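You operate a simulated robot arm through the tools that you are given. There is no shell and no other tool. Be economical: measure what you need, move in short steps, check, and stop when the job is done.

You are at the controls of a simulated robot arm. One attempt, no reset.

JOB
Fetch the battery two and stand it on top of the white parts box.
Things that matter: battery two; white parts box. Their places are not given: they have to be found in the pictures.

It is judged by the outcome, as a careful person would: the job done as asked, and still so three seconds after it is handed in. It fails if anything else is knocked over, pushed out of place, dropped, spilled or broken.

ROBOT AND FRAMES
A 7-joint arm with a two-finger parallel gripper, fixed in place. Base frame: the origin is at the foot of the arm, x ahead of it, y to its left, z up; the work surface is at about z = 0. Lengths are in mm, angles in rad, forces in N, time in s.
With the tool pointing down near the work surface it reaches from about 220 to 580 mm from the base axis. Its first joint turns from -1.152 to 1.152 rad. Payload 2.5 kg.
The tool frame sits at the grasp point between the pads (the TCP): z along the fingers, y along the line on which they close. The tips reach 23 mm beyond it. Largest opening 94 mm; finger width 38, thickness 10; the body of the gripper, 54 by 96 mm, starts 39 mm behind the TCP.
Orientation is that of the tool frame in the base frame, as a unit quaternion [x, y, z, w]. With the fingers straight down and closing along the base's y, the tool's x points along the base's -x, its y along +y and its z along -z.

CONTROLS
- The arm moves only by the tool move_arm. Its argument "rows" is text: rows parted by semicolons, each of 5 numbers parted by spaces: the opening, from 0 (shut) to 1 (fully open), then the shift along the base's x, y, z in mm, then the turn about the base's z in rad. In form: hand dx dy dz twist; .... A call has 1 to 10 rows; each row is the pose to reach, as a shift and turn from the pose commanded when the call began. A row lasts 0.2 s, in which the tool goes at most 50 mm and 0.15 rad; a call with a longer step from one row to the next is refused whole, and so is a gripper value outside its range. A pose out of reach is approached as far as the arm can. The call stops where the force on the tool passes 40 N (or 10 N more than at its start, if that is more) or the arm is blocked; 0.2 s more then pass. The fingers move at their own pace (about 108 mm/s each) and stop on an object; they squeeze with about 32 N. The grip force told is the motor's: it shows also when the fingers shut on nothing. Time passes only in rows, and 0.2 s behind the last, so rows that repeat a pose let the fingers close. The reply holds the time, the measured pose of the TCP, the force on the tool along the base axes, the opening and the grip force, in the units named above and with some noise.
- Cameras (640 x 400 px; columns grow to the right, rows downward): "scene" is fixed at [111.2, -402.8, 558.3]; the picture's right is [0.95, -0.30, 0.00], its down [-0.13, -0.42, -0.90] and it looks along [0.27, 0.86, -0.44] (base axes); focal length 318 px, centre (320, 200). "wrist" rides on the gripper at [-39, 0, -44] in the tool frame; the picture's right is [0.00, -1.00, 0.00], its down [0.97, 0.00, -0.24] and it looks along [0.24, 0.00, 0.97] (tool axes); focal length 218 px, centre (320, 200).
- snapshot(camera): a new picture of that camera. It takes no simulated time.
- locate(camera, pixels): for up to 12 pixels [column, row] of the newest picture of that camera ("zoom" is the newest enlarged one), the place [x, y, z] in the base frame of the surface seen there, good to about 3 mm, but the place of the scene camera against the robot may be out by one fixed shift of up to 25 mm in any direction. It takes no simulated time.
- zoom(camera, box): a new picture of the part [left, top, right, bottom] of that camera's present view, enlarged. It takes no simulated time.
- job_done(): hands the job in; it is judged then, once.

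Keep the steps short. Do not move on a guess: measure, check each grasp and each placing, and mend mistakes. In all there are 60 turns and 30 pictures (those below and enlarged ones count). Leave the gripper open and the arm clear of the work at the hand-in unless told otherwise, and finish with a single line.

The tools are called after "Call:" by a JSON object that holds its "op" and its "data". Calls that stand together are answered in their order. move_arm: Moves the arm, as the interface text tells. Its arguments: {"type":"object","properties":{"rows":{"type":"string"}},"required":["rows"]} The other tools are called the same way: snapshot (camera) takes a picture; locate (camera, pixels) gives the place of the surface under pixels of a picture; zoom (camera, box) takes an enlarged picture of a part of a camera's view; job_done () hands the job in.

At the start:

```text
clock: 0.0
tcp_pos: [297.8, 100.6, 282.4]
tool_rot: [0.0, 1.0, 0.0, 0.0]
ft_force: [-0.8, 0.2, 0.7]
finger_gap: 94.0
finger_force: 0.1
```

scene: 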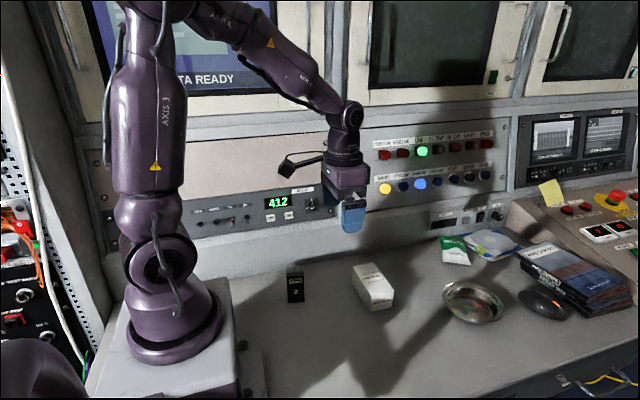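
wrist: 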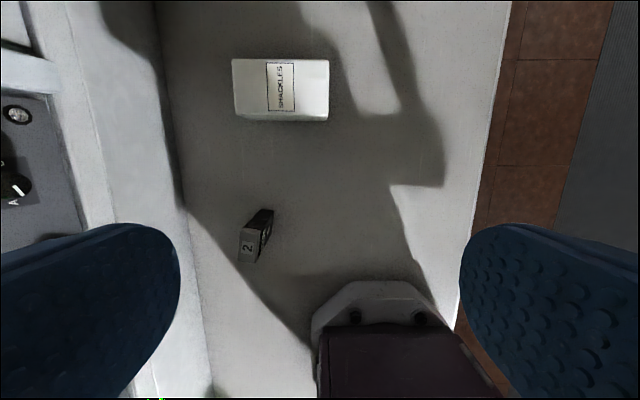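

I see a small black battery marked "2" near scene (295,284) and a white box "SHACKLES" near (372,287). Next I zoom in on both in each camera.

Call:
{"op": "zoom", "data": {"camera": "scene", "box": [260, 240, 420, 340]}}

Call:
{"op": "zoom", "data": {"camera": "wrist", "box": [200, 40, 360, 280]}}

Call:
{"op": "locate", "data": {"camera": "wrist", "pixels": [[247, 246], [241, 234], [255, 237], [253, 261], [240, 260], [262, 212], [237, 64], [326, 64], [324, 112], [240, 112], [282, 90], [220, 180]]}}

```text
4.00 times, centred on (340, 290) of scene
```

zoom: 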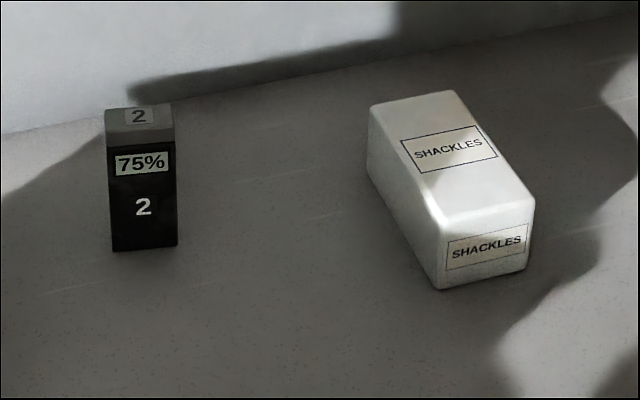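

```text
1.67 times, centred on (280, 160) of wrist
```

zoom: 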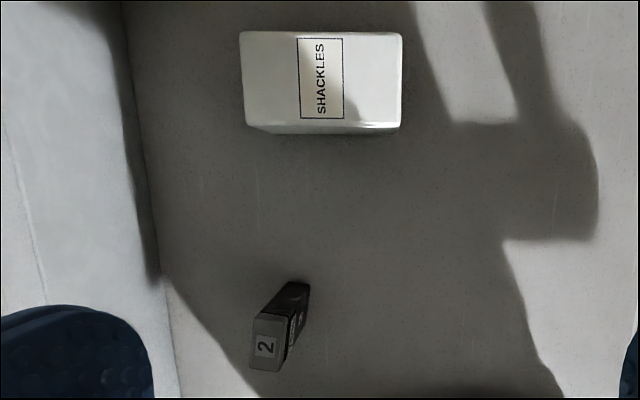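

```text
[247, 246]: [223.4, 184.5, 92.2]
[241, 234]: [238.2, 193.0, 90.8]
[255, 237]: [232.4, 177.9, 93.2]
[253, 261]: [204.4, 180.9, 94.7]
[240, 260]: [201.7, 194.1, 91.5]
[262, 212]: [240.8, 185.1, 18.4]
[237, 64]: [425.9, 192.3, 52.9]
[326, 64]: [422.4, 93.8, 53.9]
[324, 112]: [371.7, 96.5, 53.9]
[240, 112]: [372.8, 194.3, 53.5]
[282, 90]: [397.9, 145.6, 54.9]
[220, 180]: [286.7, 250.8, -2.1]
```

The battery stands about 92 tall, with its top centred near (221,186) and about 35 by 17 mm in size. The box top is at z≈54, centred near (398,145). Next I move above the battery, staying high, and look again.

Call:
{"op": "move_arm", "data": {"rows": "1 -25 28 0 0; 1 -50 56 0 0; 1 -77 85 0 0; 1 -77 85 -40 0; 1 -77 85 -70 0; 1 -77 85 -70 0"}}

Call:
{"op": "snapshot", "data": {"camera": "wrist"}}

Call:
{"op": "snapshot", "data": {"camera": "scene"}}

```text
clock: 1.4
tcp_pos: [219.3, 186.2, 211.9]
tool_rot: [0.0, 1.0, 0.0, 0.0]
ft_force: [0.2, -0.1, 0.0]
finger_gap: 94.2
finger_force: 0.0
```

```text
25 pictures are left
```

wrist: 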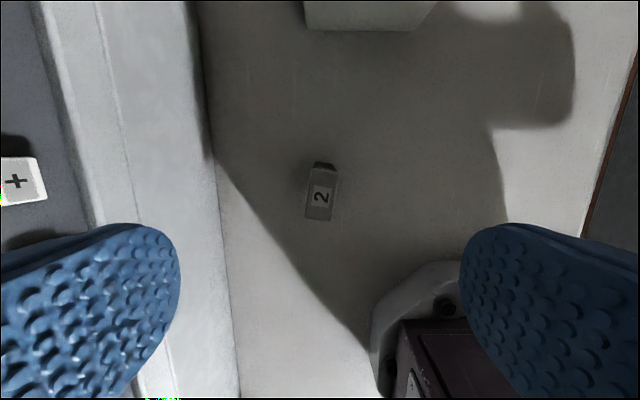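

```text
24 pictures are left
```

scene: 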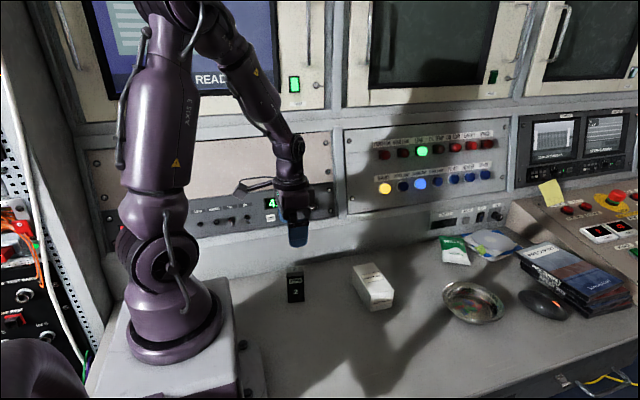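

Battery top is at wrist pixels (306..337, 168..221), slightly turned. I enlarge it to measure the corners, and locate the wall to the left.

Call:
{"op": "zoom", "data": {"camera": "wrist", "box": [280, 150, 360, 240]}}

Call:
{"op": "locate", "data": {"camera": "wrist", "pixels": [[311, 171], [335, 173], [331, 218], [307, 216], [321, 195], [215, 190], [230, 250], [180, 200], [100, 200], [30, 180], [420, 290]]}}

```text
4.44 times, centred on (320, 195) of wrist
```

zoom: 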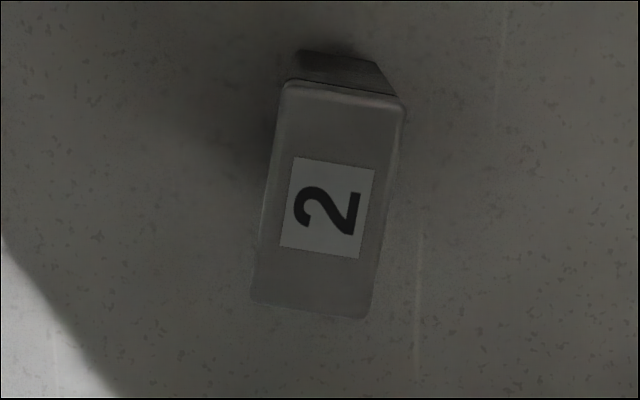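

```text
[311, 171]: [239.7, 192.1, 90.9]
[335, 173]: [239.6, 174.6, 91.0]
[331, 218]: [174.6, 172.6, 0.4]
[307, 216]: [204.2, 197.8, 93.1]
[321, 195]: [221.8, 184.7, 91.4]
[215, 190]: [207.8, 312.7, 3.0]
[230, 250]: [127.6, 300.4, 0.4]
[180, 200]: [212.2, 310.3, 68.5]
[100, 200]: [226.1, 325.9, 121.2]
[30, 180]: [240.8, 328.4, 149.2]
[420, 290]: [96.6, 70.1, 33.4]
```

The battery is turned about -0.16 rad, with its top centre at (221.8,184.7,91). The wall is far enough away at y≈310. I narrow the hand, turn it and come down to TCP z≈100, just above the final height, then check.

Call:
{"op": "move_arm", "data": {"rows": "0.55 1 -1 0 -0.08; 0.55 1 -1 0 -0.16; 0.55 1 -1 -30 -0.16; 0.55 1 -1 -60 -0.16; 0.55 1 -1 -80 -0.16; 0.55 1 -1 -90 -0.16; 0.55 1 -1 -90 -0.16"}}

Call:
{"op": "snapshot", "data": {"camera": "wrist"}}

```text
clock: 3.0
tcp_pos: [220.9, 184.9, 121.9]
tool_rot: [0.08, 0.997, -0.001, 0.0]
ft_force: [0.1, -0.9, -0.3]
finger_gap: 51.7
finger_force: 0.0
```

```text
22 pictures are left
```

wrist: 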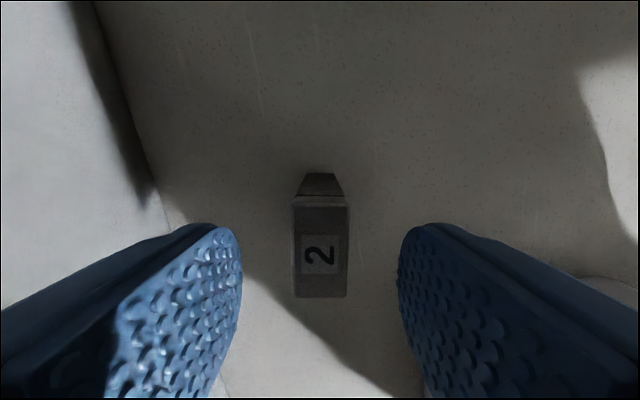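

The battery is square and centred between the fingers (columns 293–349, centre 321). I go down to TCP z≈65 and close.

Call:
{"op": "move_arm", "data": {"rows": "0.55 0 0 -25 0; 0.55 0 0 -45 0; 0.55 0 0 -57 0; 0.55 0 0 -57 0; 0 0 0 -57 0; 0 0 0 -57 0; 0 0 0 -57 0"}}

```text
clock: 4.6
tcp_pos: [219.0, 183.3, 65.3]
tool_rot: [0.081, 0.997, -0.001, -0.001]
ft_force: [0.6, 0.2, 0.8]
finger_gap: 21.7
finger_force: 32.1
```

The fingers have stopped on the battery (gap 21.7, 32 N). I lift it and check.

Call:
{"op": "move_arm", "data": {"rows": "0 0 0 10 0; 0 0 0 35 0; 0 0 0 70 0; 0 0 0 100 0; 0 0 0 100 0"}}

Call:
{"op": "snapshot", "data": {"camera": "wrist"}}

Call:
{"op": "snapshot", "data": {"camera": "scene"}}

```text
clock: 5.8
tcp_pos: [218.7, 185.3, 164.3]
tool_rot: [0.081, 0.997, 0.0, 0.0]
ft_force: [0.3, -0.1, -0.7]
finger_gap: 21.8
finger_force: 32.4
```

```text
21 pictures are left
```

wrist: 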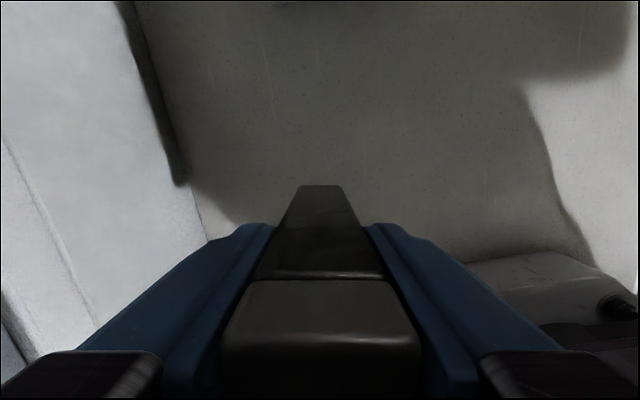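

```text
20 pictures are left
```

scene: 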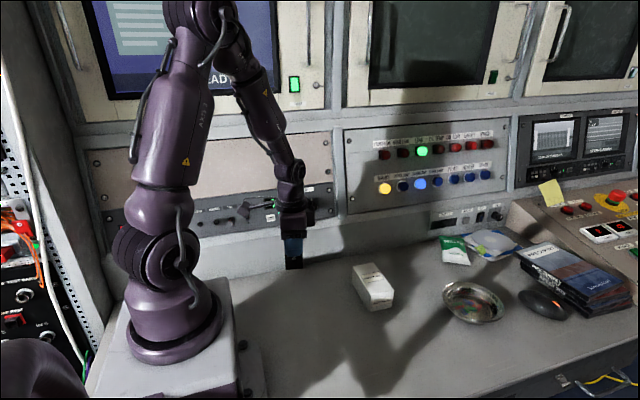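

The battery is held upright, its bottom at about z=100. I carry it over the box centre near (398,145), turning back +0.16 rad to line up with the box, and look before lowering.

Call:
{"op": "move_arm", "data": {"rows": "0 5 0 15 0; 0 40 -8 20 0.03; 0 75 -16 20 0.06; 0 110 -25 20 0.09; 0 145 -34 20 0.12; 0 165 -38 20 0.15; 0 176 -40 20 0.16; 0 176 -40 20 0.16"}}

Call:
{"op": "snapshot", "data": {"camera": "wrist"}}

Call:
{"op": "zoom", "data": {"camera": "scene", "box": [280, 180, 460, 330]}}

```text
clock: 7.6
tcp_pos: [397.2, 142.9, 185.2]
tool_rot: [-0.001, 1.0, -0.001, 0.0]
ft_force: [-0.8, 0.4, -0.3]
finger_gap: 21.9
finger_force: 31.9
```

```text
19 pictures are left
```

wrist: 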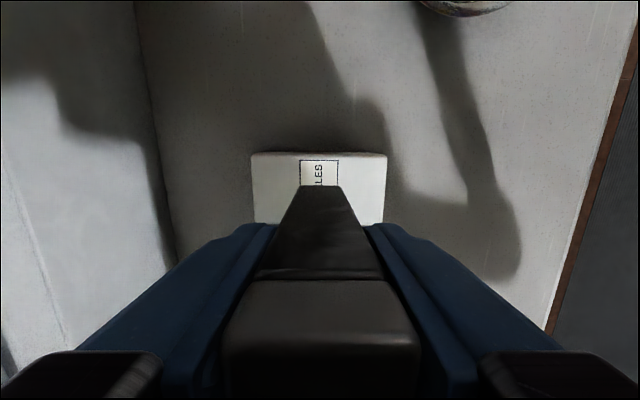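

```text
2.67 times, centred on (370, 255) of scene
```

zoom: 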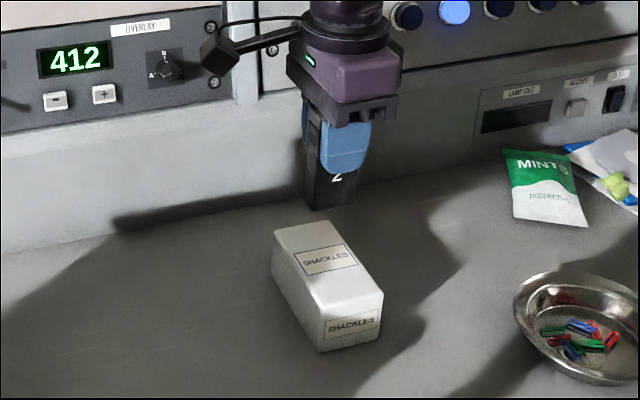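

The box sits centred under the battery in the wrist view. I check its far edge with a few points.

Call:
{"op": "locate", "data": {"camera": "wrist", "pixels": [[256, 158], [382, 158], [258, 215], [380, 215], [280, 175], [360, 175], [318, 190], [318, 182]]}}

```text
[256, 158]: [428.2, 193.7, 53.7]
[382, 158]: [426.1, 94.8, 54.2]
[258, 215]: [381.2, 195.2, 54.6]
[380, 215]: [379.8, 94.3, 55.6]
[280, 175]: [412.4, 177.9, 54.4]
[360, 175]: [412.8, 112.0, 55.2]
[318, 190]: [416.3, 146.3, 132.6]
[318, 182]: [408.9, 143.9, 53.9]
```

The box spans x≈370–428, y≈94–194 with its top at z≈54.5, and the battery is over the centre. Contact is expected at about 65 mm down. I lower to just above that.

Call:
{"op": "move_arm", "data": {"rows": "0 1 0 -25 0; 0 1 0 -45 0; 0 1 0 -57 0; 0 1 0 -61 0; 0 1 0 -63 0; 0 1 0 -63 0"}}

Call:
{"op": "zoom", "data": {"camera": "scene", "box": [310, 220, 430, 320]}}

```text
clock: 9.0
tcp_pos: [398.5, 142.2, 122.1]
tool_rot: [0.0, 1.0, 0.001, 0.0]
ft_force: [-0.2, -0.3, -1.2]
finger_gap: 21.8
finger_force: 31.7
```

```text
4.00 times, centred on (370, 270) of scene
```

zoom: 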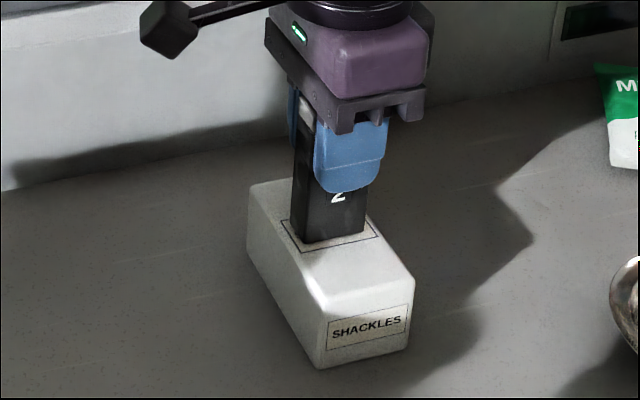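

No contact yet; the battery is just above the label. I go down in 1 mm steps until the force shows.

Call:
{"op": "move_arm", "data": {"rows": "0 0 0 -1 0; 0 0 0 -2 0; 0 0 0 -2 0"}}

```text
clock: 9.8
tcp_pos: [397.5, 144.1, 120.2]
tool_rot: [0.0, 1.0, 0.0, 0.0]
ft_force: [-0.1, -1.4, 2.2]
finger_gap: 21.7
finger_force: 32.6
```

The force is 2.2 N, which may be first contact. I go 1 mm more.

Call:
{"op": "move_arm", "data": {"rows": "0 0 0 -0.5 0; 0 0 0 -1 0; 0 0 0 -1 0"}}

```text
clock: 10.6
tcp_pos: [397.6, 145.1, 120.7]
tool_rot: [0.0, 1.0, 0.0, 0.001]
ft_force: [-4.5, -1.6, 17.3]
finger_gap: 21.7
finger_force: 32.2
```

Contact is clear at 17 N. I ease back 0.7 mm, open gently to half and wait.

Call:
{"op": "move_arm", "data": {"rows": "0 0 0 0.7 0; 0 0 0 0.7 0; 0.28 0 0 0.7 0; 0.35 0 0 0.7 0; 0.5 0 0 0.7 0; 0.5 0 0 0.7 0"}}

Call:
{"op": "zoom", "data": {"camera": "scene", "box": [310, 220, 430, 320]}}

Call:
{"op": "snapshot", "data": {"camera": "wrist"}}

```text
clock: 12.0
tcp_pos: [398.8, 144.3, 121.0]
tool_rot: [0.001, 1.0, 0.0, -0.001]
ft_force: [0.4, -1.5, 0.4]
finger_gap: 46.7
finger_force: 0.0
```

```text
4.00 times, centred on (370, 270) of scene
```

zoom: 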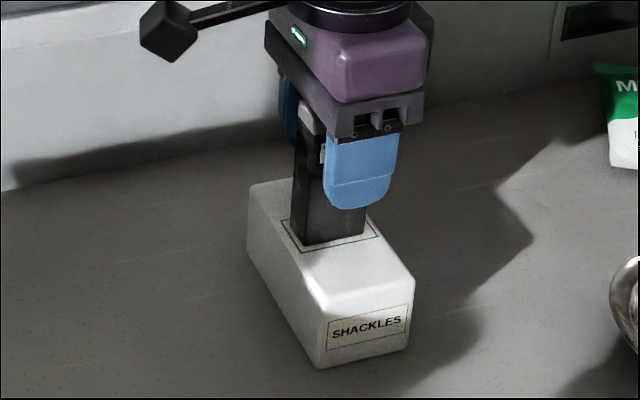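

```text
15 pictures are left
```

wrist: 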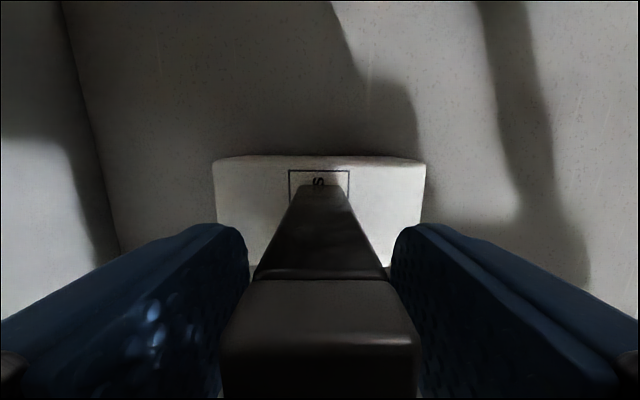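

The battery stands free between the open fingers. I rise straight up, then away to the side.

Call:
{"op": "move_arm", "data": {"rows": "0.5 0 0 10 0; 0.5 0 0 30 0; 0.5 0 0 60 0; 0.5 0 0 95 0; 0.7 0 0 130 0; 1 -40 0 150 0; 1 -80 0 150 0; 1 -100 0 150 0; 1 -100 0 150 0"}}

Call:
{"op": "snapshot", "data": {"camera": "wrist"}}

Call:
{"op": "zoom", "data": {"camera": "scene", "box": [260, 180, 460, 330]}}

```text
clock: 14.0
tcp_pos: [295.0, 145.2, 270.5]
tool_rot: [0.0, 1.0, 0.0, 0.0]
ft_force: [0.5, 0.4, -0.5]
finger_gap: 94.1
finger_force: 0.1
```

```text
14 pictures are left
```

wrist: 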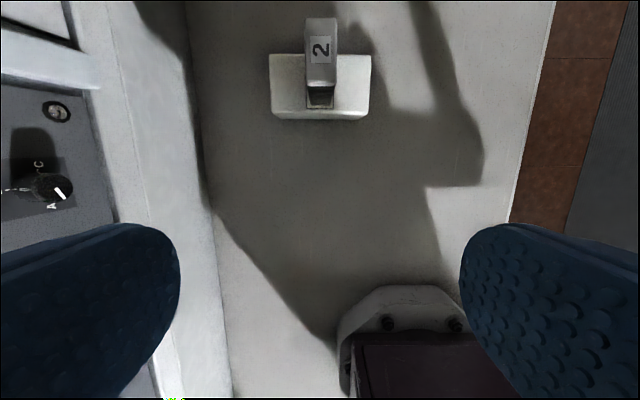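

```text
2.67 times, centred on (360, 255) of scene
```

zoom: 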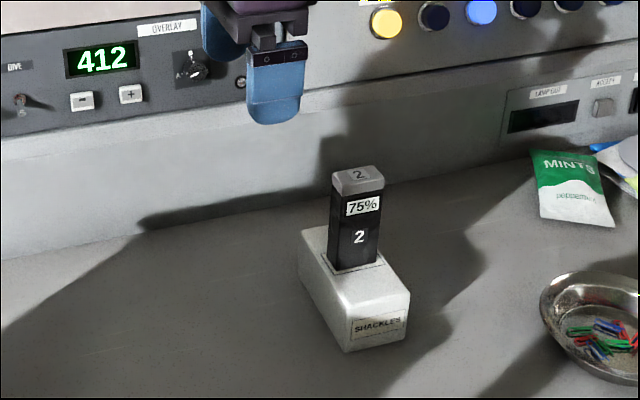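

The battery stands upright on the box, the box hasn't moved, and the arm is clear with the hand open. I hand it in.

Call:
{"op": "job_done", "data": {}}

```text
The job is handed in.
```

Battery two is standing upright on top of the white parts box; the box did not move, and the arm is clear with the gripper open.
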